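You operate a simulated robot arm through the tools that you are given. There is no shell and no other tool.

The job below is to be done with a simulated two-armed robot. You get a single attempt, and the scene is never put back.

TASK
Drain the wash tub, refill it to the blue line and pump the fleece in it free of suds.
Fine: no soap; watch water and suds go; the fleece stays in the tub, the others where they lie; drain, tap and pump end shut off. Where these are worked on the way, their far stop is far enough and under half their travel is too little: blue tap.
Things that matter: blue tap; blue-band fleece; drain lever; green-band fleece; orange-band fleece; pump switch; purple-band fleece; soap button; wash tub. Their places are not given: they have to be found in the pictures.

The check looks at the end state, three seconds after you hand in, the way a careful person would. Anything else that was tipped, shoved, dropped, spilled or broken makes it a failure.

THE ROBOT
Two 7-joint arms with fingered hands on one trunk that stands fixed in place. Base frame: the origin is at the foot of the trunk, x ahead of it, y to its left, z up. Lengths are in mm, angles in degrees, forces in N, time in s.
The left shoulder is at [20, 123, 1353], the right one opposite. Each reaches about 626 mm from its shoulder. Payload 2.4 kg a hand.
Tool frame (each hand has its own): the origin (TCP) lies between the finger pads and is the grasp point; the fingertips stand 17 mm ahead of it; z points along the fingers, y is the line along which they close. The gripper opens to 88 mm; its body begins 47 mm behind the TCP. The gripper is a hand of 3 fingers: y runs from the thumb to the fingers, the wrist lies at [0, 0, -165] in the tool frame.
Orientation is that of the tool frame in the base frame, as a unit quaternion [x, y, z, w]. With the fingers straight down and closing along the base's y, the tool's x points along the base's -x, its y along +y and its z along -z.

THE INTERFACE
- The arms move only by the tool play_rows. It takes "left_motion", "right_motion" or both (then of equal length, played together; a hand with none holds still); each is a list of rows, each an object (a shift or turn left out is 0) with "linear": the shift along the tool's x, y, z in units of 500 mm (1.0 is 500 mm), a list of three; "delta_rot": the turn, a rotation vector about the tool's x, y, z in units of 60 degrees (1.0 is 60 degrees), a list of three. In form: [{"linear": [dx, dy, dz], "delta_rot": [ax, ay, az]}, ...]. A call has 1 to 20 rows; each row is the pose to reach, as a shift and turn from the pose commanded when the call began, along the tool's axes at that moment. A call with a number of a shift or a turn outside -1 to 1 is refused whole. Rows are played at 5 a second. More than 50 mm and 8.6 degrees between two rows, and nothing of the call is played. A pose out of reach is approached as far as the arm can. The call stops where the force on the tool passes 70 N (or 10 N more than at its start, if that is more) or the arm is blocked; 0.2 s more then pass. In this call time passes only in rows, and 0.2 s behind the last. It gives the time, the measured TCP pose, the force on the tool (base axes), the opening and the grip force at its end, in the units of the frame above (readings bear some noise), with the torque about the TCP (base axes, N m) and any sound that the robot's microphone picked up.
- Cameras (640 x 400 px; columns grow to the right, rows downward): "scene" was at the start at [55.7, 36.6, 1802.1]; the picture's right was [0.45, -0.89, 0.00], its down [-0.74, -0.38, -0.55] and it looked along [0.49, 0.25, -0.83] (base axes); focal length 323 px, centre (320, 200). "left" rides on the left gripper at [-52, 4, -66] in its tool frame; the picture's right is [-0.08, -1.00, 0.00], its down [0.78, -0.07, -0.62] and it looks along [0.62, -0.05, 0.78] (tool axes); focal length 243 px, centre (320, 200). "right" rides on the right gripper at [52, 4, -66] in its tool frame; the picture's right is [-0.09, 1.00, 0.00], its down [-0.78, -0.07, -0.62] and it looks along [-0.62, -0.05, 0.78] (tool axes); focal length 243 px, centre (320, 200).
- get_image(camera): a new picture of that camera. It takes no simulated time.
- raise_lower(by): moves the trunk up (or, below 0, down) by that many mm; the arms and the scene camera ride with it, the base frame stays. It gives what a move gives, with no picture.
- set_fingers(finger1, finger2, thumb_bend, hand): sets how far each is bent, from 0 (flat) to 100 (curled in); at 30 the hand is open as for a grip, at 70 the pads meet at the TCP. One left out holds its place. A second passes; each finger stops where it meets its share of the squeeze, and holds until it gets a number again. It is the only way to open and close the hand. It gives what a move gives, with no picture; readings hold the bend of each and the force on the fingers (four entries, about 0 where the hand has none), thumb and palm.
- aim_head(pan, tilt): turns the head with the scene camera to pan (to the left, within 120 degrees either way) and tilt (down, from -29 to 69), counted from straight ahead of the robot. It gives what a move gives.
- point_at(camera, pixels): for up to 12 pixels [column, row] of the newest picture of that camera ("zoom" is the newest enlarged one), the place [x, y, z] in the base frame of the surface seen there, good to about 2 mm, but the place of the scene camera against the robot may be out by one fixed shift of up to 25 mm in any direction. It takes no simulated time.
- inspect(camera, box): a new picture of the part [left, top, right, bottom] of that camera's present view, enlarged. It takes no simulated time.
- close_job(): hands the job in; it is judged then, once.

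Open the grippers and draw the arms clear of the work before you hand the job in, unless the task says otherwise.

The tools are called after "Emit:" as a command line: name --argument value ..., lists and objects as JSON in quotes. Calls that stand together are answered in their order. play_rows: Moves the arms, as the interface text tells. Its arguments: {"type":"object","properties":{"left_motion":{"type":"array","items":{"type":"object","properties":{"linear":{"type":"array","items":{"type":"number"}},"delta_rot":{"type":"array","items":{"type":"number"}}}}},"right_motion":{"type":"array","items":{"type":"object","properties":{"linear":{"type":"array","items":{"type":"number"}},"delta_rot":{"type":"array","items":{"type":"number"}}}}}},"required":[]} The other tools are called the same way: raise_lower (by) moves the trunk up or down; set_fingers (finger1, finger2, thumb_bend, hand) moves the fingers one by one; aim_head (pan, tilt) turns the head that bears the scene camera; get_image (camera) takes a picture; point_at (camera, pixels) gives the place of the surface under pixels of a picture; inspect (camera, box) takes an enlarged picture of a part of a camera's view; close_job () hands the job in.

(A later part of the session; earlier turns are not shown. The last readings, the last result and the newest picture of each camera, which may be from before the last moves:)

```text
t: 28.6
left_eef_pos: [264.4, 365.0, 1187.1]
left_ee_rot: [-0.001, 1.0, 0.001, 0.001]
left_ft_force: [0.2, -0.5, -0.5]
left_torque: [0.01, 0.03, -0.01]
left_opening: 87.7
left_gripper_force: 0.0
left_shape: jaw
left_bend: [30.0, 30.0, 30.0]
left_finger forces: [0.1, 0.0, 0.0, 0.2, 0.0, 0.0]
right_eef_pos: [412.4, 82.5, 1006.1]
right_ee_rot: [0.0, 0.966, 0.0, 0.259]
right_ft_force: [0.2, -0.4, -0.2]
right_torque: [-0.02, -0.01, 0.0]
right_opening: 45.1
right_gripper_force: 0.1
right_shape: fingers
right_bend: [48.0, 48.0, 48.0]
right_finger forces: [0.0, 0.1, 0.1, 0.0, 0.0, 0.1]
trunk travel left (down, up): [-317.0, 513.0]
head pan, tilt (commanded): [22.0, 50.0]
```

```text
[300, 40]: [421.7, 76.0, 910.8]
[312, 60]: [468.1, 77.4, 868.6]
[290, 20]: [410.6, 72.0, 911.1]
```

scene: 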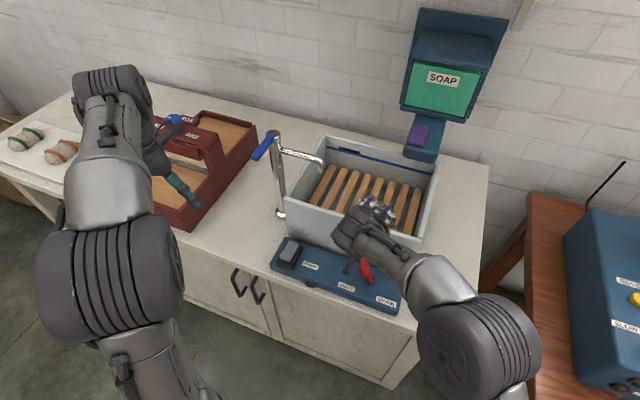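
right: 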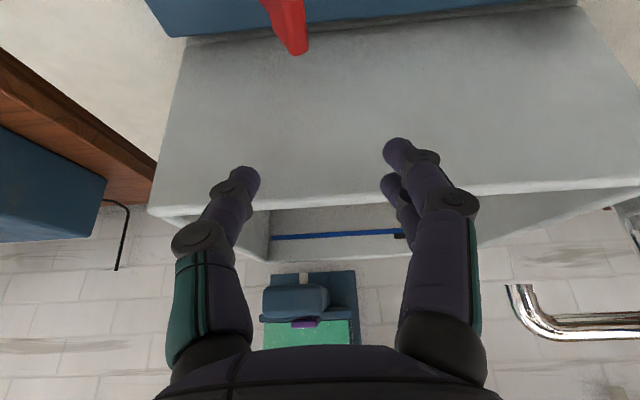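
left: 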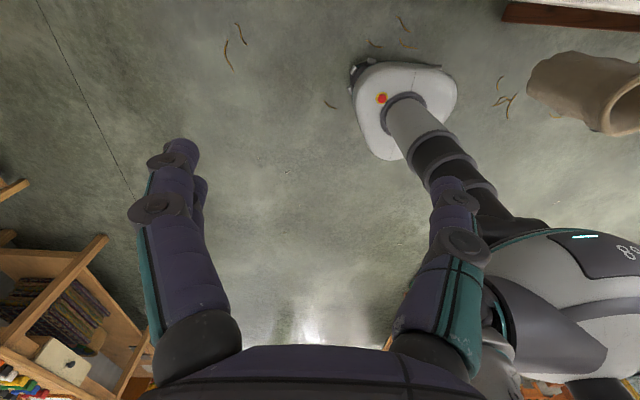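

The lever knob reads (411,72,911) as at the start: shut. Now the tap: I open the left hand to about 55 mm, bring it over the blue handle (axis about (530,331), handle along -x), and draw the right hand back out of the way.

Emit:
set_fingers --hand "left" --finger1 44 --finger2 44 --thumb_bend 44

Emit:
play_rows --left_motion '[{"linear": [-0.06, -0.01, 0]}, {"linear": [-0.13, -0.02, 0]}, {"linear": [-0.2, -0.035, 0]}, {"linear": [-0.27, -0.045, 0]}, {"linear": [-0.34, -0.055, 0]}, {"linear": [-0.4, -0.068, 0]}]' --right_motion '[{"linear": [0.017, -0.02, -0.017]}, {"linear": [0.034, -0.04, -0.035]}, {"linear": [0.051, -0.06, -0.052]}, {"linear": [0.068, -0.08, -0.07]}, {"linear": [0.085, -0.1, -0.087]}, {"linear": [0.101, -0.12, -0.105]}]'

Emit:
get_image --camera "scene"

Emit:
inspect --camera "scene" --box '[200, 80, 400, 240]'

Emit:
get_image --camera "left"

```text
t: 29.6
left_eef_pos: [265.3, 366.2, 1187.9]
left_ee_rot: [0.001, 1.0, 0.0, -0.001]
left_ft_force: [-0.6, -0.4, -0.7]
left_torque: [-0.03, 0.01, 0.0]
left_opening: 54.0
left_gripper_force: 0.1
left_shape: fingers
left_bend: [44.0, 44.0, 44.0]
left_finger forces: [0.0, 0.1, 0.0, 0.0, 0.0, 0.1]
right_eef_pos: [411.5, 80.7, 1006.3]
right_ee_rot: [0.0, 0.966, 0.001, 0.259]
right_ft_force: [0.4, -0.2, -0.4]
right_torque: [0.03, -0.01, 0.03]
right_opening: 45.1
right_gripper_force: 0.1
right_shape: fingers
right_bend: [48.0, 48.0, 48.0]
right_finger forces: [0.0, 0.0, 0.0, 0.0, 0.0, 0.1]
trunk travel left (down, up): [-317.0, 513.0]
head pan, tilt (commanded): [22.0, 50.0]
```

```text
t: 31.0
left_eef_pos: [404.0, 319.1, 1159.1]
left_ee_rot: [0.0, 1.0, 0.0, 0.0]
left_ft_force: [0.1, -0.2, 0.9]
left_torque: [0.0, -0.01, -0.05]
left_opening: 54.2
left_gripper_force: 0.1
left_shape: fingers
left_bend: [44.0, 44.0, 44.0]
left_finger forces: [0.0, 0.1, 0.1, 0.0, 0.1, 0.1]
left hand out of reach, approached as far as the arm can: row 4, 5, 6
right_eef_pos: [344.6, 22.2, 1025.6]
right_ee_rot: [0.0, 0.966, 0.0, 0.258]
right_ft_force: [-0.5, 0.4, -0.5]
right_torque: [-0.03, 0.01, 0.03]
right_opening: 44.9
right_gripper_force: 0.0
right_shape: fingers
right_bend: [48.0, 48.0, 48.0]
right_finger forces: [0.1, 0.0, 0.0, 0.1, 0.1, 0.1]
trunk travel left (down, up): [-317.0, 513.0]
head pan, tilt (commanded): [22.0, 50.0]
```

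```text
taken
```

scene: 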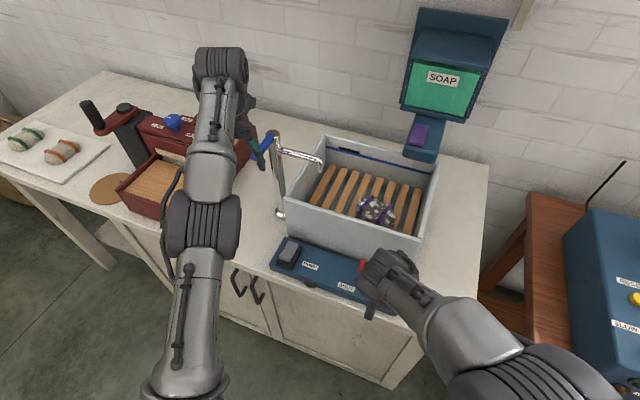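

```text
2.50 times, centred on (300, 160) of scene
```

zoom: 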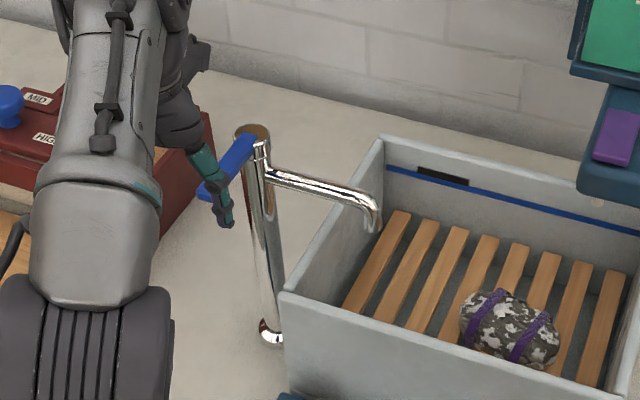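

```text
taken
```

left: 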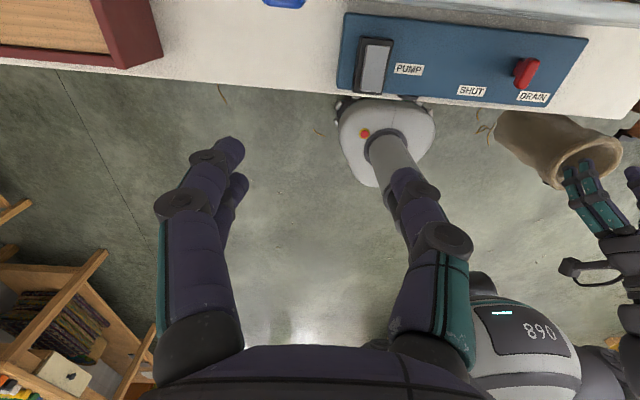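

A hand pointing straight down can't reach that far (the left wrist is limited to about 470 mm from its shoulder), so I tilt the left fingers forward by 50°, which brings the wrist back within reach while staying above the handle.

Emit:
play_rows --left_motion '[{"linear": [0, 0, 0], "delta_rot": [0, -0.13, 0]}, {"linear": [0, 0, 0], "delta_rot": [0, -0.26, 0]}, {"linear": [0, 0, 0], "delta_rot": [0, -0.39, 0]}, {"linear": [0, 0, 0], "delta_rot": [0, -0.52, 0]}, {"linear": [0, 0, 0], "delta_rot": [0, -0.65, 0]}, {"linear": [0, 0, 0], "delta_rot": [0, -0.78, 0]}, {"linear": [0, 0, 0], "delta_rot": [0, -0.83, 0]}]'

Emit:
inspect --camera "scene" --box '[200, 80, 400, 240]'

```text
t: 32.6
left_eef_pos: [406.8, 317.5, 1161.0]
left_ee_rot: [-0.001, 0.907, 0.001, 0.422]
left_ft_force: [0.5, 0.0, 0.2]
left_torque: [-0.02, 0.01, -0.01]
left_opening: 53.9
left_gripper_force: 0.0
left_shape: fingers
left_bend: [44.0, 44.0, 44.0]
left_finger forces: [0.1, 0.0, 0.1, 0.1, 0.1, 0.0]
right_eef_pos: [344.2, 22.0, 1025.4]
right_ee_rot: [0.0, 0.966, 0.001, 0.259]
right_ft_force: [0.8, -0.6, -0.3]
right_torque: [0.02, -0.02, 0.01]
right_opening: 45.0
right_gripper_force: 0.1
right_shape: fingers
right_bend: [48.0, 48.0, 48.0]
right_finger forces: [0.0, 0.0, 0.1, 0.0, 0.0, 0.1]
trunk travel left (down, up): [-317.0, 513.0]
head pan, tilt (commanded): [22.0, 50.0]
```

```text
2.50 times, centred on (300, 160) of scene
```

zoom: 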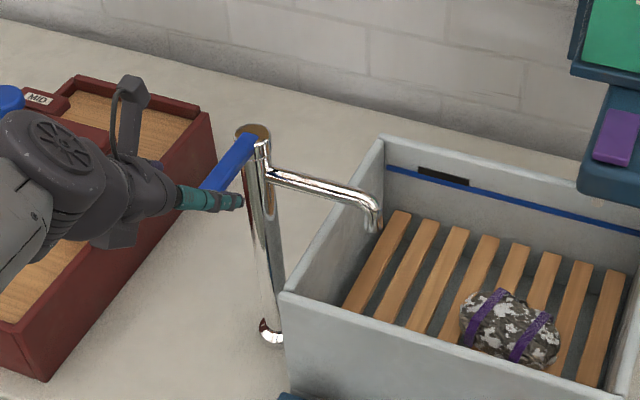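

The left hand is now tilted 50° at (407,318,1161). I move it to just above the handle (475,331,1150) and check alignment.

Emit:
play_rows --left_motion '[{"linear": [-0.024, 0.009, 0.04]}, {"linear": [-0.049, 0.018, 0.08]}, {"linear": [-0.073, 0.026, 0.119]}]'

Emit:
inspect --camera "scene" --box '[200, 80, 360, 220]'

Emit:
get_image --camera "left"

```text
t: 33.4
left_eef_pos: [478.8, 329.7, 1148.6]
left_ee_rot: [0.001, 0.907, -0.001, 0.421]
left_ft_force: [0.1, 0.4, -0.6]
left_torque: [0.0, 0.02, -0.02]
left_opening: 54.3
left_gripper_force: 0.0
left_shape: fingers
left_bend: [44.0, 44.0, 44.0]
left_finger forces: [0.0, 0.1, 0.0, 0.0, 0.0, 0.0]
right_eef_pos: [343.6, 22.8, 1025.8]
right_ee_rot: [0.0, 0.966, 0.001, 0.259]
right_ft_force: [-0.1, -0.5, -0.4]
right_torque: [-0.03, 0.01, 0.0]
right_opening: 45.1
right_gripper_force: 0.0
right_shape: fingers
right_bend: [48.0, 48.0, 48.0]
right_finger forces: [0.1, 0.1, 0.0, 0.0, 0.1, 0.0]
trunk travel left (down, up): [-317.0, 513.0]
head pan, tilt (commanded): [22.0, 50.0]
```

```text
2.86 times, centred on (280, 150) of scene
```

zoom: 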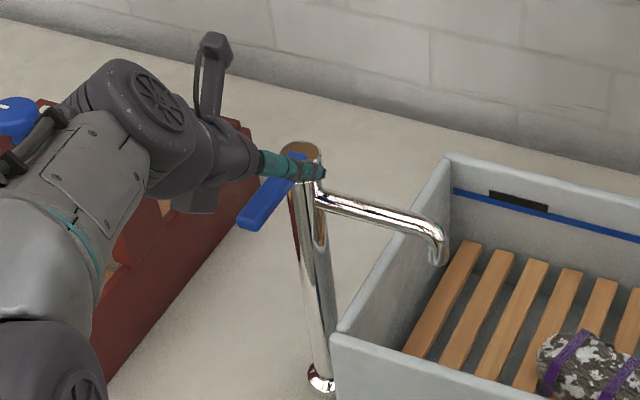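

```text
taken
```

left: 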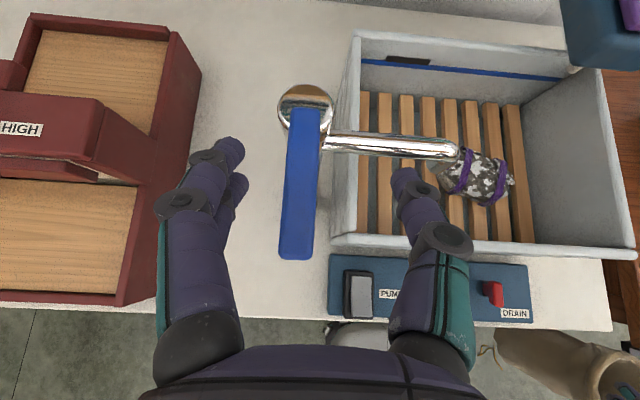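

The left camera now sees the handle between fingers (225,155) and thumb (405,185), from the axis (306,105) to the tip (297,255). I measure it precisely.

Emit:
point_at --camera "left" --pixels '[[306, 95], [304, 130], [300, 200], [297, 250], [281, 245], [313, 245], [345, 138], [440, 148], [100, 110], [170, 60], [150, 250], [80, 215]]'

```text
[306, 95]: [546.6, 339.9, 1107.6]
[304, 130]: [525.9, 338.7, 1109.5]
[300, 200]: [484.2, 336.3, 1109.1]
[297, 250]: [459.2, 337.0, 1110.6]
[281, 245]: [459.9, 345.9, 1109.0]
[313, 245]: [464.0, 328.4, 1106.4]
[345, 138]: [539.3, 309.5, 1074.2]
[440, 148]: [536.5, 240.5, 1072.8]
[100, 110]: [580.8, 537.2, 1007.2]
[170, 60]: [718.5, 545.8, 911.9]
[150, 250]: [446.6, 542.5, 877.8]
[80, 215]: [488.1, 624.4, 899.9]
```

The handle's centre line is at y 337, top z 1109, tip x 455, axis near (538,339). I lower the left hand to z 1100 with the handle centred between the pads.

Emit:
play_rows --left_motion '[{"linear": [0.025, 0.014, 0.021]}, {"linear": [0.05, 0.014, 0.042]}, {"linear": [0.075, 0.014, 0.063]}]'

Emit:
get_image --camera "left"

Emit:
inspect --camera "scene" --box '[200, 80, 360, 220]'

```text
t: 34.2
left_eef_pos: [477.6, 337.2, 1101.5]
left_ee_rot: [0.001, 0.907, -0.001, 0.421]
left_ft_force: [0.9, 0.4, 0.2]
left_torque: [0.0, 0.04, -0.02]
left_opening: 54.0
left_gripper_force: 0.1
left_shape: fingers
left_bend: [44.0, 44.0, 44.0]
left_finger forces: [0.0, 0.1, 0.0, 0.0, 0.0, 0.0]
right_eef_pos: [343.0, 22.2, 1026.2]
right_ee_rot: [0.0, 0.966, 0.001, 0.26]
right_ft_force: [-0.1, -1.0, 0.2]
right_torque: [0.01, -0.02, -0.01]
right_opening: 45.3
right_gripper_force: 0.1
right_shape: fingers
right_bend: [48.0, 48.0, 48.0]
right_finger forces: [0.0, 0.0, 0.1, 0.0, 0.0, 0.0]
trunk travel left (down, up): [-317.0, 513.0]
head pan, tilt (commanded): [22.0, 50.0]
```

```text
taken
```

left: 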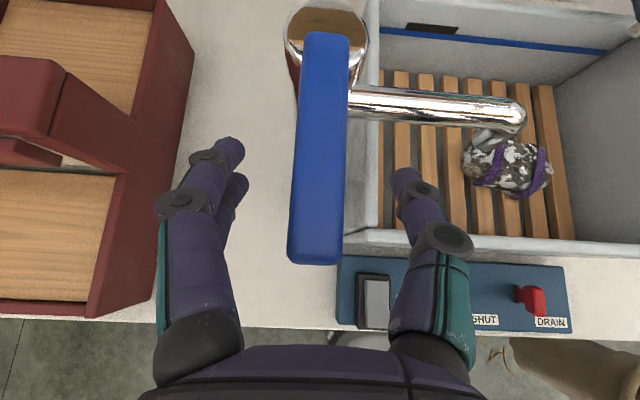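

```text
2.86 times, centred on (280, 150) of scene
```

zoom: 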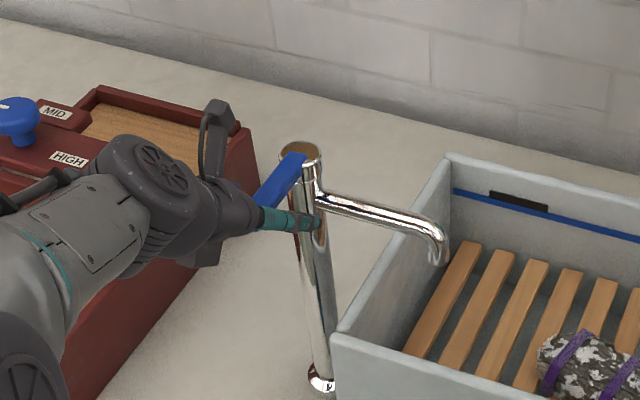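

The handle is straddled. I test the direction: push toward -y with the fingers by 28 mm (about 10 mm past contact), gently, and look whether the handle turns.

Emit:
play_rows --left_motion '[{"linear": [0, -0.014, 0]}, {"linear": [0, -0.028, 0]}, {"linear": [0, -0.042, 0]}, {"linear": [0, -0.056, 0]}]'

Emit:
get_image --camera "left"

```text
t: 35.2
left_eef_pos: [475.7, 312.8, 1099.4]
left_ee_rot: [-0.002, 0.907, 0.0, 0.422]
left_ft_force: [-0.8, 12.3, 1.6]
left_torque: [-0.01, 0.01, -0.15]
left_opening: 58.4
left_gripper_force: 6.0
left_shape: fingers
left_bend: [41.0, 43.0, 44.0]
left_finger forces: [3.0, 8.8, 0.0, 0.0, 0.0, 0.0]
right_eef_pos: [342.6, 25.3, 1025.9]
right_ee_rot: [-0.001, 0.966, 0.0, 0.258]
right_ft_force: [-0.5, -0.2, -1.8]
right_torque: [-0.01, -0.01, -0.02]
right_opening: 45.0
right_gripper_force: 0.1
right_shape: fingers
right_bend: [48.0, 48.0, 48.0]
right_finger forces: [0.0, 0.0, 0.0, 0.0, 0.0, 0.1]
trunk travel left (down, up): [-317.0, 513.0]
head pan, tilt (commanded): [22.0, 50.0]
```

```text
taken
```

left: 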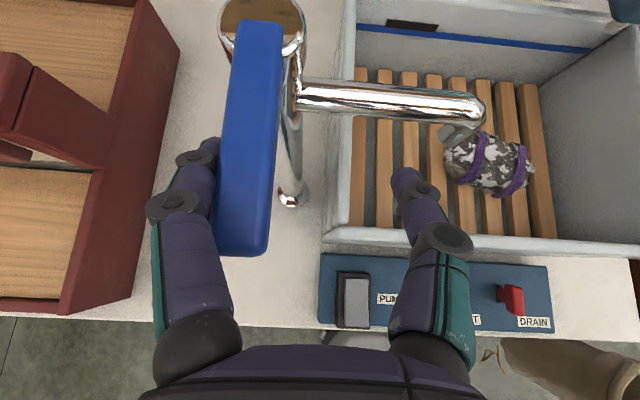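

The fingers read 12 N and the handle has not turned, so -y is the closed stop. I go back and push the other way (+y) with the thumb.

Emit:
play_rows --left_motion '[{"linear": [0, 0.02, 0]}, {"linear": [0, 0.04, 0]}, {"linear": [0, 0.06, 0]}, {"linear": [0, 0.08, 0]}, {"linear": [0, 0.1, 0]}, {"linear": [0, 0.116, 0]}]'

Emit:
get_image --camera "left"

Emit:
inspect --camera "scene" --box '[200, 80, 440, 240]'

```text
t: 36.6
left_eef_pos: [476.5, 369.2, 1100.9]
left_ee_rot: [0.0, 0.907, 0.0, 0.421]
left_ft_force: [-0.1, -0.1, 0.3]
left_torque: [0.01, -0.04, -0.01]
left_opening: 54.4
left_gripper_force: 0.2
left_shape: fingers
left_bend: [44.0, 44.0, 44.0]
left_finger forces: [0.0, 0.1, 0.1, 0.1, 0.3, 0.0]
right_eef_pos: [342.8, 21.6, 1025.9]
right_ee_rot: [0.0, 0.966, 0.002, 0.26]
right_ft_force: [-0.2, -0.2, 0.6]
right_torque: [-0.03, 0.0, 0.0]
right_opening: 44.8
right_gripper_force: 0.0
right_shape: fingers
right_bend: [48.0, 48.0, 48.0]
right_finger forces: [0.0, 0.1, 0.0, 0.0, 0.0, 0.0]
trunk travel left (down, up): [-317.0, 513.0]
head pan, tilt (commanded): [22.0, 50.0]
```

```text
taken
```

left: 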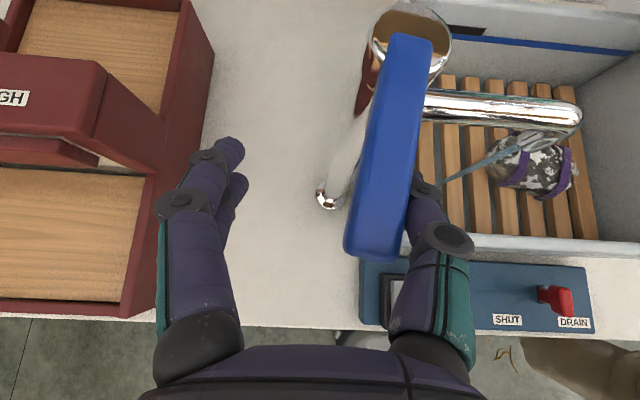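

```text
2.50 times, centred on (320, 160) of scene
```

zoom: 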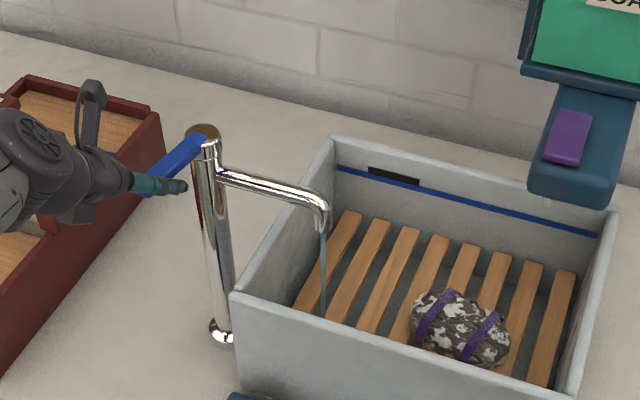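

Pushing +y turned the handle about 13° and a trickle runs: it opens toward +y. I open the left hand fully so the handle can swing between thumb and fingers, then tilt it flatter and follow the arc with the thumb.

Emit:
set_fingers --hand "left" --finger1 30 --finger2 30 --thumb_bend 30

Emit:
play_rows --left_motion '[{"linear": [0, 0.01, 0], "delta_rot": [0, -0.11, 0]}, {"linear": [0, 0.02, 0], "delta_rot": [0, -0.22, 0]}, {"linear": [0, 0.038, 0], "delta_rot": [0, -0.333, 0]}, {"linear": [0, 0.056, 0], "delta_rot": [0, -0.333, 0]}, {"linear": [0, 0.074, 0], "delta_rot": [0, -0.333, 0]}, {"linear": [-0.005, 0.09, 0.006], "delta_rot": [0, -0.333, 0]}, {"linear": [-0.009, 0.106, 0.011], "delta_rot": [0, -0.333, 0]}, {"linear": [-0.015, 0.12, 0.018], "delta_rot": [0, -0.333, 0]}, {"linear": [-0.021, 0.132, 0.0245], "delta_rot": [0, -0.333, 0]}]'

Emit:
get_image --camera "left"

Emit:
inspect --camera "scene" --box '[200, 80, 440, 240]'

```text
t: 37.6
left_eef_pos: [476.2, 368.4, 1100.8]
left_ee_rot: [0.0, 0.908, 0.0, 0.42]
left_ft_force: [-0.7, -0.7, -0.1]
left_torque: [0.0, -0.01, 0.02]
left_opening: 84.3
left_gripper_force: 0.2
left_shape: fingers
left_bend: [30.0, 30.0, 30.0]
left_finger forces: [0.1, 0.0, 0.0, 0.1, 0.0, 0.0]
right_eef_pos: [343.2, 23.3, 1025.8]
right_ee_rot: [0.001, 0.966, 0.001, 0.259]
right_ft_force: [0.6, -0.8, 0.0]
right_torque: [0.03, 0.02, -0.01]
right_opening: 45.4
right_gripper_force: 0.1
right_shape: fingers
right_bend: [48.0, 48.0, 48.0]
right_finger forces: [0.0, 0.0, 0.0, 0.1, 0.1, 0.0]
trunk travel left (down, up): [-317.0, 513.0]
head pan, tilt (commanded): [22.0, 50.0]
```

```text
t: 39.6
left_eef_pos: [493.1, 434.2, 1101.4]
left_ee_rot: [0.0, 0.82, 0.0, 0.572]
left_ft_force: [-1.2, -0.3, -0.4]
left_torque: [-0.01, 0.02, 0.02]
left_opening: 85.5
left_gripper_force: 0.4
left_shape: fingers
left_bend: [30.0, 30.0, 29.0]
left_finger forces: [0.1, 0.0, 0.0, 0.0, 0.3, 0.0]
right_eef_pos: [344.0, 23.2, 1025.6]
right_ee_rot: [0.0, 0.966, 0.001, 0.259]
right_ft_force: [-0.1, -0.2, 1.6]
right_torque: [0.0, 0.02, -0.01]
right_opening: 45.3
right_gripper_force: 0.1
right_shape: fingers
right_bend: [48.0, 48.0, 48.0]
right_finger forces: [0.0, 0.0, 0.0, 0.0, 0.0, 0.0]
trunk travel left (down, up): [-317.0, 513.0]
head pan, tilt (commanded): [22.0, 50.0]
```

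```text
taken
```

left: 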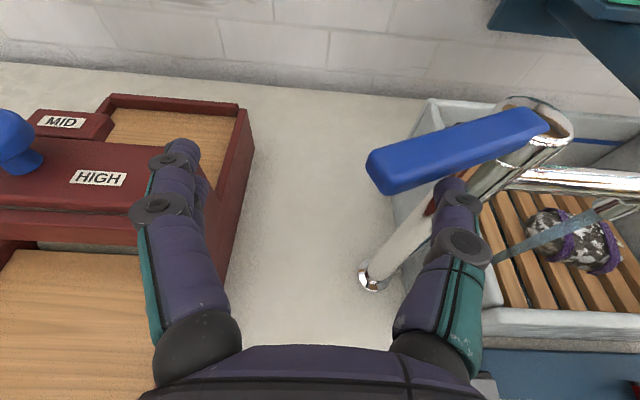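

```text
2.50 times, centred on (320, 160) of scene
```

zoom: 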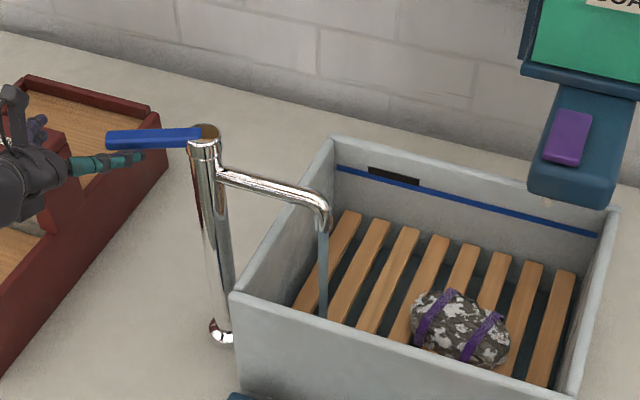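

The handle has swung far round and the stream is thicker. I measure its angle in the left picture (axis (535,115), tip (385,175)).

Emit:
point_at --camera "left" --pixels '[[535, 122], [500, 138], [450, 152], [400, 168], [380, 175]]'

```text
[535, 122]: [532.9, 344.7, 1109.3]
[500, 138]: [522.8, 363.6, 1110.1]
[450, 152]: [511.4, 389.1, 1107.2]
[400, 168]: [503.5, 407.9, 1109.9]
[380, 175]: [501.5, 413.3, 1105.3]
```

The handle stands at about 65° with hardly any resistance, so it isn't at the stop yet. I push 15 mm further forward with the thumb tip.

Emit:
play_rows --left_motion '[{"linear": [-0.0035, 0.004, 0.0094]}, {"linear": [-0.007, 0.008, 0.0188]}, {"linear": [-0.0103, 0.01, 0.0282]}]'

Emit:
get_image --camera "left"

Emit:
inspect --camera "scene" --box '[200, 80, 440, 240]'

Emit:
point_at --camera "left" --pixels '[[535, 122], [500, 138], [450, 150], [400, 165], [380, 165]]'

```text
t: 40.4
left_eef_pos: [505.9, 440.0, 1100.1]
left_ee_rot: [-0.001, 0.82, 0.0, 0.572]
left_ft_force: [-2.2, 0.2, 0.9]
left_torque: [-0.01, 0.01, -0.05]
left_opening: 84.8
left_gripper_force: 0.8
left_shape: fingers
left_bend: [30.0, 30.0, 30.0]
left_finger forces: [0.0, 0.0, 0.1, 0.0, 1.6, 0.1]
right_eef_pos: [344.3, 22.9, 1026.7]
right_ee_rot: [-0.001, 0.966, 0.001, 0.258]
right_ft_force: [0.0, -0.4, 0.0]
right_torque: [0.01, 0.01, 0.02]
right_opening: 45.2
right_gripper_force: 0.1
right_shape: fingers
right_bend: [48.0, 48.0, 48.0]
right_finger forces: [0.0, 0.0, 0.0, 0.0, 0.0, 0.1]
trunk travel left (down, up): [-317.0, 513.0]
head pan, tilt (commanded): [22.0, 50.0]
```

```text
taken
```

left: 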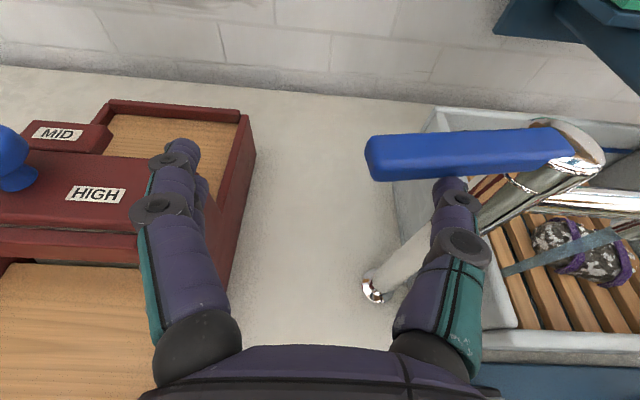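

```text
2.50 times, centred on (320, 160) of scene
```

zoom: 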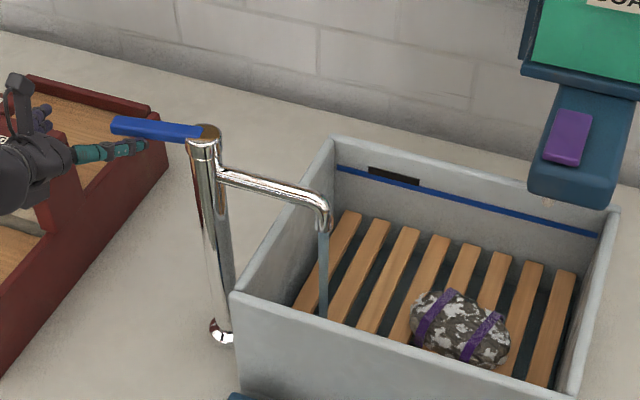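

```text
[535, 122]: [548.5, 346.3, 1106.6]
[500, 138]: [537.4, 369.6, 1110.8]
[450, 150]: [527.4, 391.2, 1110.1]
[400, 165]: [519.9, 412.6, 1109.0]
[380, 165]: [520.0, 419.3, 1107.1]
```

The handle stands at about 77° and the tap runs well. While the tub fills I take the left hand off, up over the handle, close the fingers into a tip, so I can hook the handle from its far side to close it later.

Emit:
play_rows --left_motion '[{"linear": [0.0205, 0, -0.0564]}, {"linear": [-0.045, 0, -0.08]}, {"linear": [-0.111, 0, -0.104]}, {"linear": [-0.111, -0.023, -0.104], "delta_rot": [0, 0.11, 0]}, {"linear": [-0.111, -0.046, -0.104], "delta_rot": [0, 0.22, 0]}, {"linear": [-0.111, -0.07, -0.104], "delta_rot": [0, 0.333, 0]}]'

Emit:
get_image --camera "scene"

Emit:
inspect --camera "scene" --box '[200, 80, 440, 240]'

```text
t: 41.8
left_eef_pos: [478.2, 405.9, 1171.3]
left_ee_rot: [0.0, 0.907, 0.0, 0.421]
left_ft_force: [0.2, 1.0, -0.6]
left_torque: [-0.02, 0.01, -0.02]
left_opening: 84.4
left_gripper_force: 0.0
left_shape: fingers
left_bend: [30.0, 30.0, 30.0]
left_finger forces: [0.0, 0.0, 0.0, 0.0, 0.0, 0.0]
right_eef_pos: [344.2, 22.7, 1026.1]
right_ee_rot: [0.0, 0.966, 0.001, 0.258]
right_ft_force: [-0.1, -0.9, -0.2]
right_torque: [-0.02, 0.03, 0.0]
right_opening: 45.4
right_gripper_force: 0.1
right_shape: fingers
right_bend: [48.0, 48.0, 48.0]
right_finger forces: [0.1, 0.0, 0.0, 0.1, 0.1, 0.0]
trunk travel left (down, up): [-317.0, 513.0]
head pan, tilt (commanded): [22.0, 50.0]
```

```text
taken
```

scene: 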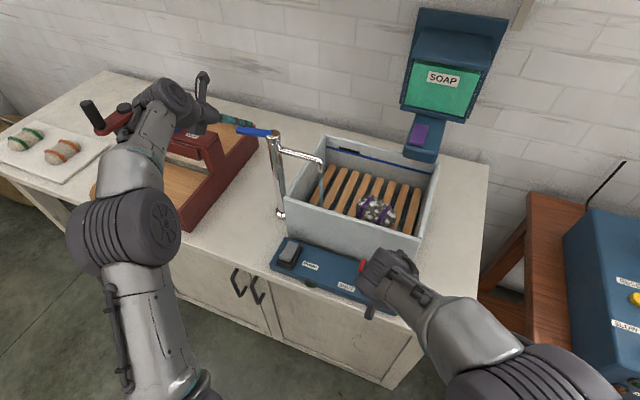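

```text
2.50 times, centred on (320, 160) of scene
```

zoom: 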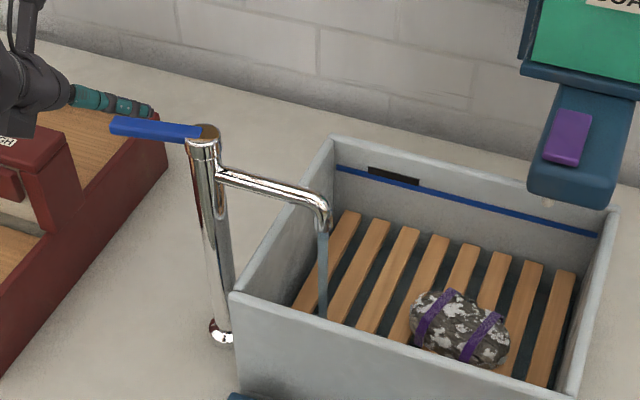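

The stream runs and the handle stays at about 77°. I close the left hand into a tip and raise the trunk 80 mm to gain reach.

Emit:
set_fingers --hand "left" --finger1 70 --finger2 70 --thumb_bend 70

Emit:
raise_lower --by 80

Emit:
get_image --camera "left"

Emit:
get_image --camera "scene"

```text
t: 42.8
left_eef_pos: [477.7, 405.1, 1171.3]
left_ee_rot: [0.0, 0.907, 0.0, 0.421]
left_ft_force: [-0.3, -0.2, -0.3]
left_torque: [-0.01, 0.03, -0.02]
left_opening: 0.0
left_gripper_force: 0.1
left_shape: fingers
left_bend: [70.0, 70.0, 70.0]
left_finger forces: [0.1, 0.0, 0.1, 0.1, 0.1, 0.0]
right_eef_pos: [343.7, 22.3, 1025.9]
right_ee_rot: [0.0, 0.966, 0.0, 0.259]
right_ft_force: [0.7, -0.1, -0.3]
right_torque: [0.0, 0.01, 0.04]
right_opening: 45.2
right_gripper_force: 0.1
right_shape: fingers
right_bend: [48.0, 48.0, 48.0]
right_finger forces: [0.0, 0.0, 0.0, 0.0, 0.0, 0.0]
trunk travel left (down, up): [-317.0, 513.0]
head pan, tilt (commanded): [22.0, 50.0]
```

```text
t: 44.0
left_eef_pos: [478.3, 404.8, 1251.3]
left_ee_rot: [0.0, 0.907, 0.0, 0.42]
left_ft_force: [0.4, -0.7, -0.3]
left_torque: [0.02, -0.01, -0.02]
left_opening: 0.1
left_gripper_force: 0.1
left_shape: fingers
left_bend: [70.0, 70.0, 70.0]
left_finger forces: [0.0, 0.0, 0.0, 0.1, 0.1, 0.0]
right_eef_pos: [345.0, 22.2, 1106.5]
right_ee_rot: [0.0, 0.966, 0.0, 0.259]
right_ft_force: [-0.8, 0.4, 0.7]
right_torque: [-0.01, 0.03, 0.0]
right_opening: 45.3
right_gripper_force: 0.1
right_shape: fingers
right_bend: [48.0, 48.0, 48.0]
right_finger forces: [0.1, 0.0, 0.0, 0.0, 0.1, 0.0]
trunk travel left (down, up): [-397.0, 433.0]
head pan, tilt (commanded): [22.0, 50.0]
```

```text
taken
```

left: 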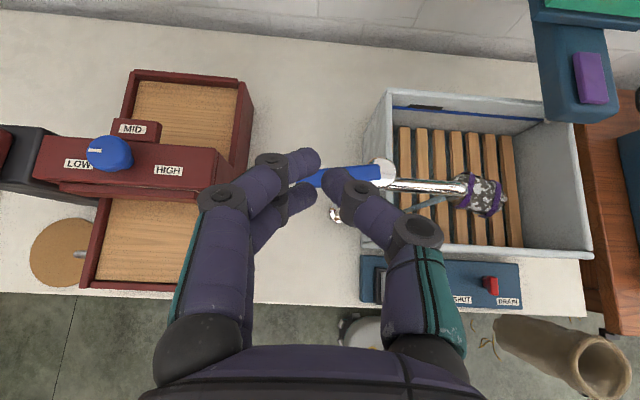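

```text
taken
```

scene: 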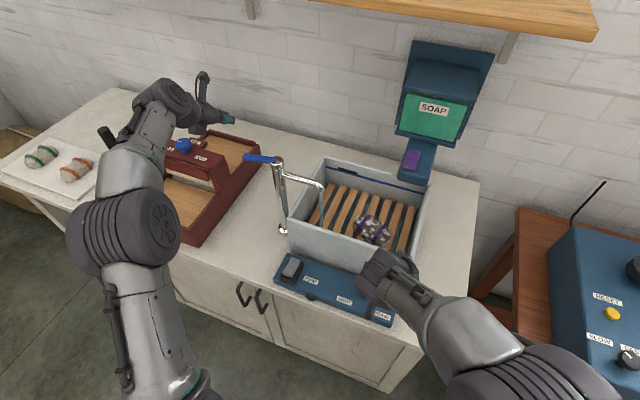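

The handle points to +y in the left view at (345,178). I move the closed left hand above and beyond it (545,400,1160), yawing it 28° outward for reach; the lowest fingertip stays about 25 mm above the handle.

Emit:
play_rows --left_motion '[{"linear": [0.013, -0.0025, 0.055], "delta_rot": [-0.089, 0, -0.075]}, {"linear": [0.027, -0.005, 0.11], "delta_rot": [-0.178, 0, -0.15]}, {"linear": [0.04, -0.0075, 0.165], "delta_rot": [-0.268, 0, -0.225]}, {"linear": [0.053, -0.01, 0.22], "delta_rot": [-0.357, 0, -0.3]}]'

Emit:
get_image --camera "left"

Emit:
inspect --camera "scene" --box '[200, 100, 440, 260]'

```text
t: 45.0
left_eef_pos: [544.7, 397.3, 1158.6]
left_ee_rot: [-0.218, 0.88, 0.102, 0.409]
left_ft_force: [0.0, -0.2, -0.1]
left_torque: [0.02, 0.02, 0.01]
left_opening: 0.2
left_gripper_force: 0.1
left_shape: fingers
left_bend: [70.0, 70.0, 70.0]
left_finger forces: [0.0, 0.0, 0.0, 0.1, 0.0, 0.1]
right_eef_pos: [344.4, 22.2, 1106.5]
right_ee_rot: [0.0, 0.966, 0.0, 0.257]
right_ft_force: [0.3, -0.1, 0.2]
right_torque: [0.0, -0.04, -0.02]
right_opening: 45.2
right_gripper_force: 0.1
right_shape: fingers
right_bend: [48.0, 48.0, 48.0]
right_finger forces: [0.0, 0.0, 0.0, 0.0, 0.1, 0.0]
trunk travel left (down, up): [-397.0, 433.0]
head pan, tilt (commanded): [22.0, 50.0]
```

```text
taken
```

left: 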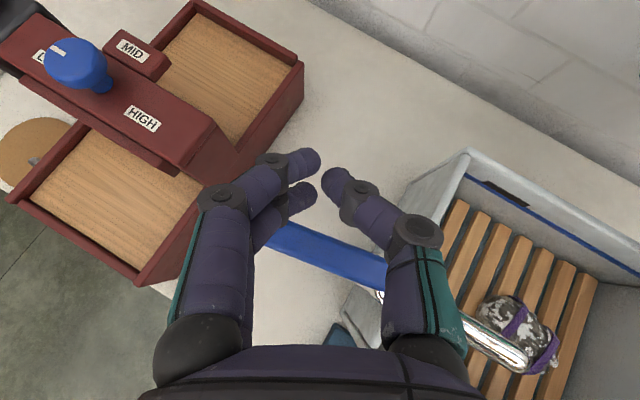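

```text
2.50 times, centred on (320, 180) of scene
```

zoom: 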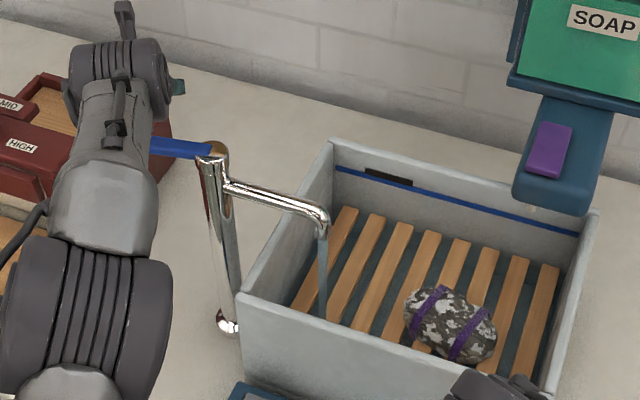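

The hand is above and past the handle, which shows at (330,258) in the left picture. I measure the handle and the tub state again.

Emit:
point_at --camera "left" --pixels '[[290, 243], [330, 258], [365, 272], [282, 232], [340, 250], [320, 268]]'

Emit:
inspect --camera "scene" --box '[290, 150, 430, 260]'

```text
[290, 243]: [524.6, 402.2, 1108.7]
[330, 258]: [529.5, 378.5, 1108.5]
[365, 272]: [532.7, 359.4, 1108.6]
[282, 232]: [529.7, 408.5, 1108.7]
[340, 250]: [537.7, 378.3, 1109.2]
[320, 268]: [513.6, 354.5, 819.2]
```

```text
3.64 times, centred on (360, 205) of scene
```

zoom: 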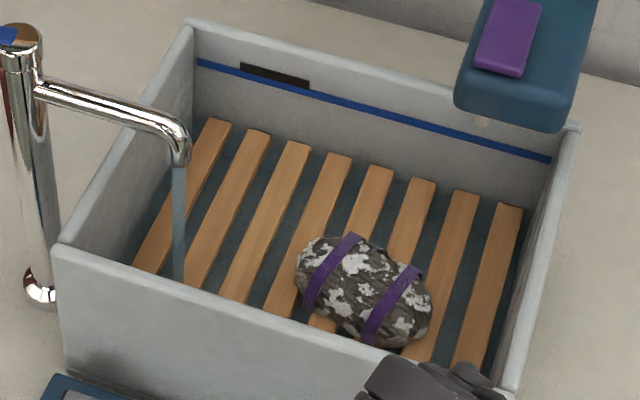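

The handle is at 79° with its far face near x 535 at y 398. I lower the tip behind it, to z 1118, without pulling yet.

Emit:
play_rows --left_motion '[{"linear": [0.02, -0.001, 0.0185]}, {"linear": [0.04, -0.002, 0.037]}, {"linear": [0.0605, -0.002, 0.0555]}]'

Emit:
get_image --camera "left"

Emit:
inspect --camera "scene" --box '[200, 100, 440, 260]'

```text
t: 45.8
left_eef_pos: [547.6, 399.0, 1119.3]
left_ee_rot: [-0.219, 0.879, 0.103, 0.411]
left_ft_force: [0.4, 0.6, 9.6]
left_torque: [0.14, 0.1, 0.0]
left_opening: 0.0
left_gripper_force: 4.9
left_shape: fingers
left_bend: [70.0, 70.0, 70.0]
left_finger forces: [0.1, 9.2, 0.1, 0.0, 0.0, 0.0]
right_eef_pos: [342.4, 22.9, 1105.7]
right_ee_rot: [0.0, 0.966, 0.001, 0.258]
right_ft_force: [0.1, 0.1, -0.4]
right_torque: [0.02, 0.0, 0.0]
right_opening: 45.1
right_gripper_force: 0.0
right_shape: fingers
right_bend: [48.0, 48.0, 48.0]
right_finger forces: [0.0, 0.0, 0.1, 0.1, 0.0, 0.0]
trunk travel left (down, up): [-397.0, 433.0]
head pan, tilt (commanded): [22.0, 50.0]
```

```text
taken
```

left: 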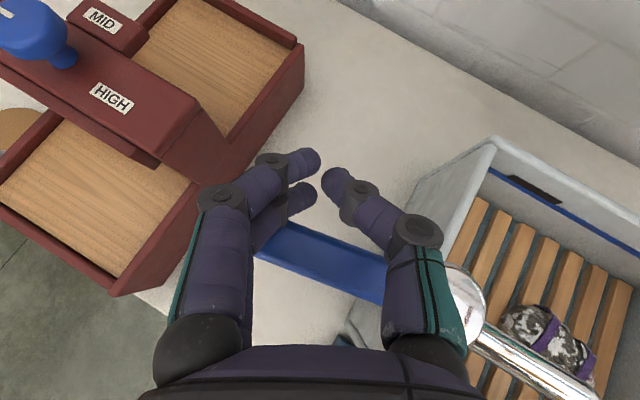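

```text
2.50 times, centred on (320, 180) of scene
```

zoom: 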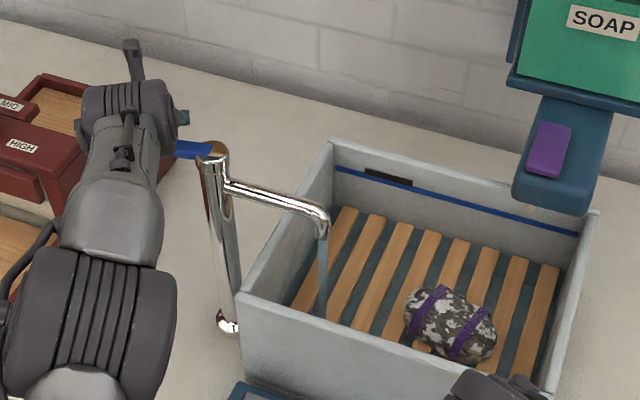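

A finger rests on the handle's top with 9 N. I test whether pulling back 16 mm draws the handle along.

Emit:
play_rows --left_motion '[{"linear": [0.009, 0.0075, -0.0108]}, {"linear": [0.018, 0.015, -0.0216]}]'

Emit:
get_image --camera "left"

Emit:
point_at --camera "left" --pixels '[[300, 245], [330, 258], [365, 272], [345, 248]]'

```text
t: 46.4
left_eef_pos: [531.1, 399.2, 1118.3]
left_ee_rot: [-0.218, 0.88, 0.101, 0.409]
left_ft_force: [0.4, 0.3, 6.7]
left_torque: [0.08, 0.05, -0.02]
left_opening: 0.0
left_gripper_force: 2.7
left_shape: fingers
left_bend: [70.0, 71.0, 70.0]
left_finger forces: [0.1, 5.3, 0.1, 0.0, 0.0, 0.0]
right_eef_pos: [342.2, 22.3, 1105.8]
right_ee_rot: [0.0, 0.966, 0.002, 0.259]
right_ft_force: [0.2, -0.5, 1.2]
right_torque: [0.01, 0.0, -0.03]
right_opening: 45.2
right_gripper_force: 0.1
right_shape: fingers
right_bend: [48.0, 48.0, 48.0]
right_finger forces: [0.0, 0.0, 0.1, 0.1, 0.0, 0.0]
trunk travel left (down, up): [-397.0, 433.0]
head pan, tilt (commanded): [22.0, 50.0]
```

```text
taken
```

left: 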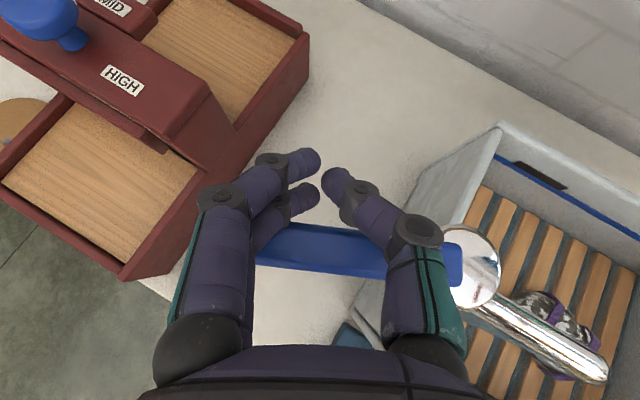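

```text
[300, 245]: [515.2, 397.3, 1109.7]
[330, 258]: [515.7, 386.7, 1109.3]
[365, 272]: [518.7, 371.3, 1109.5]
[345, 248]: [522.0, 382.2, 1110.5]
```

The handle follows the pull (now about 67°), so pressing and dragging works for closing. I hold here and wait 4 s while the tub fills, then look.

Emit:
play_rows --left_motion '[{"linear": [0, 0, 0]}, {"linear": [0, 0, 0]}, {"linear": [0, 0, 0]}, {"linear": [0, 0, 0]}, {"linear": [0, 0, 0]}, {"linear": [0, 0, 0]}, {"linear": [0, 0, 0]}, {"linear": [0, 0, 0]}, {"linear": [0, 0, 0]}, {"linear": [0, 0, 0]}, {"linear": [0, 0, 0]}, {"linear": [0, 0, 0]}, {"linear": [0, 0, 0]}, {"linear": [0, 0, 0]}, {"linear": [0, 0, 0]}, {"linear": [0, 0, 0]}, {"linear": [0, 0, 0]}, {"linear": [0, 0, 0]}, {"linear": [0, 0, 0]}]'

Emit:
get_image --camera "scene"

Emit:
inspect --camera "scene" --box '[290, 150, 430, 260]'

```text
t: 50.4
left_eef_pos: [530.9, 400.2, 1119.0]
left_ee_rot: [-0.218, 0.88, 0.101, 0.409]
left_ft_force: [-0.1, 0.2, 1.4]
left_torque: [0.01, 0.04, -0.04]
left_opening: 0.0
left_gripper_force: 0.2
left_shape: fingers
left_bend: [70.0, 70.0, 70.0]
left_finger forces: [0.0, 0.7, 0.0, 0.1, 0.0, 0.0]
right_eef_pos: [344.4, 22.6, 1107.1]
right_ee_rot: [0.0, 0.966, 0.0, 0.259]
right_ft_force: [0.1, -0.4, -0.9]
right_torque: [-0.01, 0.02, 0.03]
right_opening: 45.0
right_gripper_force: 0.1
right_shape: fingers
right_bend: [48.0, 48.0, 48.0]
right_finger forces: [0.1, 0.1, 0.0, 0.0, 0.0, 0.1]
trunk travel left (down, up): [-397.0, 433.0]
head pan, tilt (commanded): [22.0, 50.0]
```

```text
taken
```

scene: 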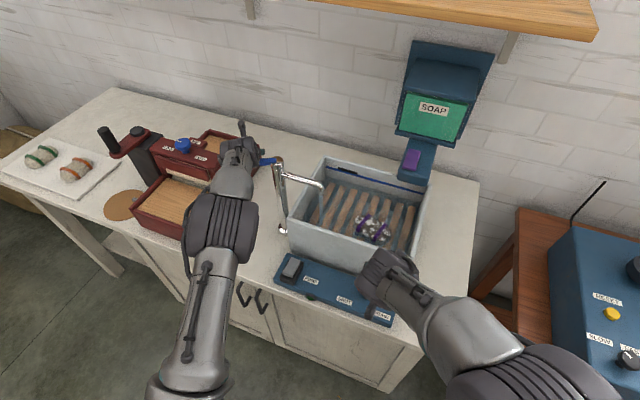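

```text
3.64 times, centred on (360, 205) of scene
```

zoom: 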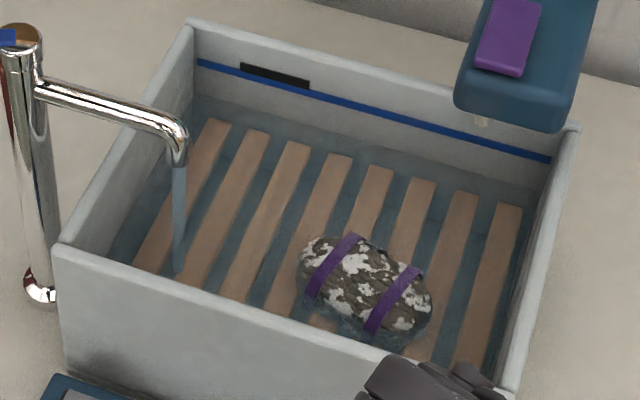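

Water is over the slats and climbing. I measure heights on the far wall: blue line, water edge, overflow slot.

Emit:
point_at --camera "zoom" --pixels '[[375, 111], [375, 105], [375, 118], [375, 128], [375, 135], [375, 142], [375, 150], [275, 75], [275, 70], [450, 150], [450, 170], [375, 90]]'

Emit:
inspect --camera "scene" --box '[310, 150, 430, 220]'

```text
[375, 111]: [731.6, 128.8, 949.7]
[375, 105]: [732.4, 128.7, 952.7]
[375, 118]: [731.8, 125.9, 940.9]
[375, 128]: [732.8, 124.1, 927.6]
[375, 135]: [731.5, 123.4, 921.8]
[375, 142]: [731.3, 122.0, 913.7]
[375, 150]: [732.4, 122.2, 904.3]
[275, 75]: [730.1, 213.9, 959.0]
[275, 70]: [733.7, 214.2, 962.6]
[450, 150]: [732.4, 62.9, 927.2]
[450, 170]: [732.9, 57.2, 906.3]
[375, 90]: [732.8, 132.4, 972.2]
```

```text
5.33 times, centred on (370, 185) of scene
```

zoom: 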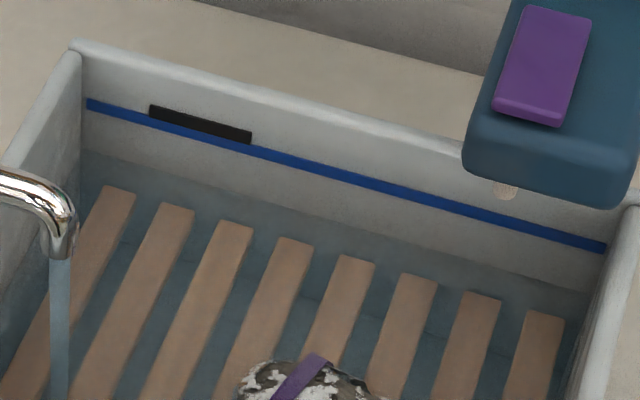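

The water edge is near z 908 and the blue line near z 950 (scene frame): about 40 mm to go at some 6 mm/s. I wait 3 s.

Emit:
play_rows --left_motion '[{"linear": [0, 0, 0]}, {"linear": [0, 0, 0]}, {"linear": [0, 0, 0]}, {"linear": [0, 0, 0]}, {"linear": [0, 0, 0]}, {"linear": [0, 0, 0]}, {"linear": [0, 0, 0]}, {"linear": [0, 0, 0]}, {"linear": [0, 0, 0]}, {"linear": [0, 0, 0]}, {"linear": [0, 0, 0]}, {"linear": [0, 0, 0]}, {"linear": [0, 0, 0]}, {"linear": [0, 0, 0]}]'

Emit:
inspect --camera "scene" --box '[310, 150, 430, 220]'

Emit:
get_image --camera "left"

```text
t: 53.4
left_eef_pos: [531.6, 399.0, 1117.1]
left_ee_rot: [-0.22, 0.88, 0.103, 0.409]
left_ft_force: [0.2, 0.1, -0.2]
left_torque: [0.0, -0.02, -0.02]
left_opening: 0.0
left_gripper_force: 0.4
left_shape: fingers
left_bend: [70.0, 70.0, 70.0]
left_finger forces: [0.0, 0.4, 0.0, 0.0, 0.1, 0.1]
right_eef_pos: [343.1, 23.9, 1106.8]
right_ee_rot: [0.0, 0.966, 0.001, 0.259]
right_ft_force: [0.9, -0.4, 0.1]
right_torque: [0.01, 0.01, 0.0]
right_opening: 45.3
right_gripper_force: 0.1
right_shape: fingers
right_bend: [48.0, 48.0, 48.0]
right_finger forces: [0.0, 0.0, 0.1, 0.0, 0.1, 0.1]
trunk travel left (down, up): [-397.0, 433.0]
head pan, tilt (commanded): [22.0, 50.0]
```

```text
5.33 times, centred on (370, 185) of scene
```

zoom: 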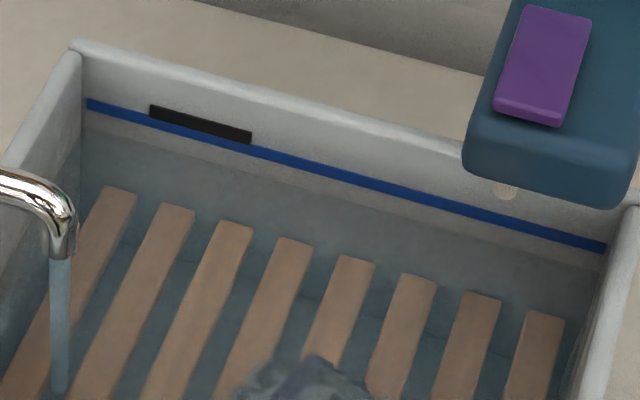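

```text
taken
```

left: 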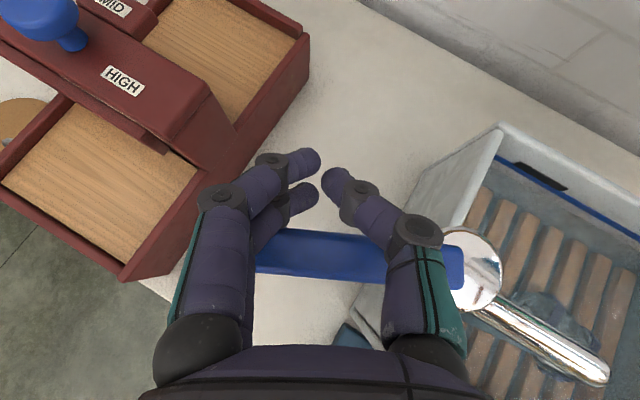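

The water edge is just below the blue line (about 2 s to go). I press the handle lightly, wait 0.8 s and drag it round its arc to the closed position.

Emit:
play_rows --left_motion '[{"linear": [0, 0, 0]}, {"linear": [0, 0, 0]}, {"linear": [0.005, 0, 0.004]}, {"linear": [0.0092, 0, 0.0077]}, {"linear": [0.024, 0, -0.0099]}, {"linear": [0.0385, -0.0048, -0.0272]}, {"linear": [0.0522, -0.0137, -0.0434]}, {"linear": [0.0656, -0.0277, -0.0594]}, {"linear": [0.076, -0.044, -0.0717]}, {"linear": [0.084, -0.0634, -0.0814]}, {"linear": [0.087, -0.0728, -0.0847]}]'

Emit:
get_image --camera "left"

Emit:
inspect --camera "scene" --box '[250, 140, 430, 245]'

```text
t: 55.8
left_eef_pos: [494.0, 340.8, 1116.6]
left_ee_rot: [-0.219, 0.878, 0.103, 0.412]
left_ft_force: [7.5, 17.6, 29.0]
left_torque: [0.24, -0.06, -0.08]
left_opening: 0.0
left_gripper_force: 19.0
left_shape: fingers
left_bend: [69.0, 68.0, 80.0]
left_finger forces: [0.1, 2.1, 0.0, 0.0, 35.8, 0.0]
right_eef_pos: [341.6, 25.8, 1107.0]
right_ee_rot: [-0.001, 0.966, 0.0, 0.258]
right_ft_force: [-0.5, 0.4, -0.6]
right_torque: [0.02, -0.01, 0.0]
right_opening: 45.3
right_gripper_force: 0.1
right_shape: fingers
right_bend: [48.0, 48.0, 48.0]
right_finger forces: [0.0, 0.1, 0.0, 0.0, 0.1, 0.0]
trunk travel left (down, up): [-397.0, 433.0]
head pan, tilt (commanded): [22.0, 50.0]
```

```text
taken
```

left: 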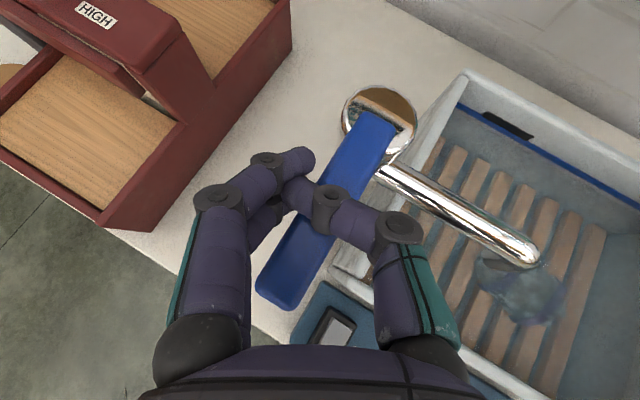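

```text
3.56 times, centred on (340, 192) of scene
```

zoom: 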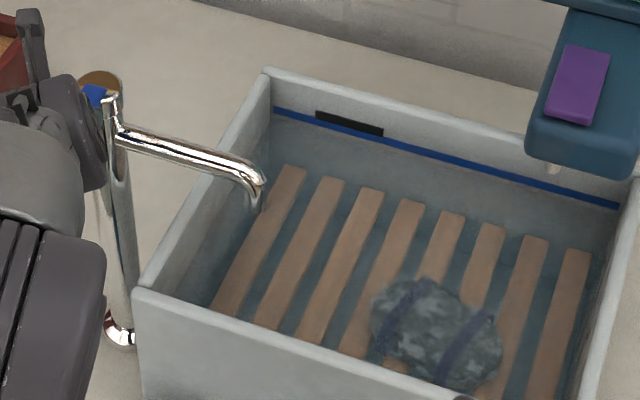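

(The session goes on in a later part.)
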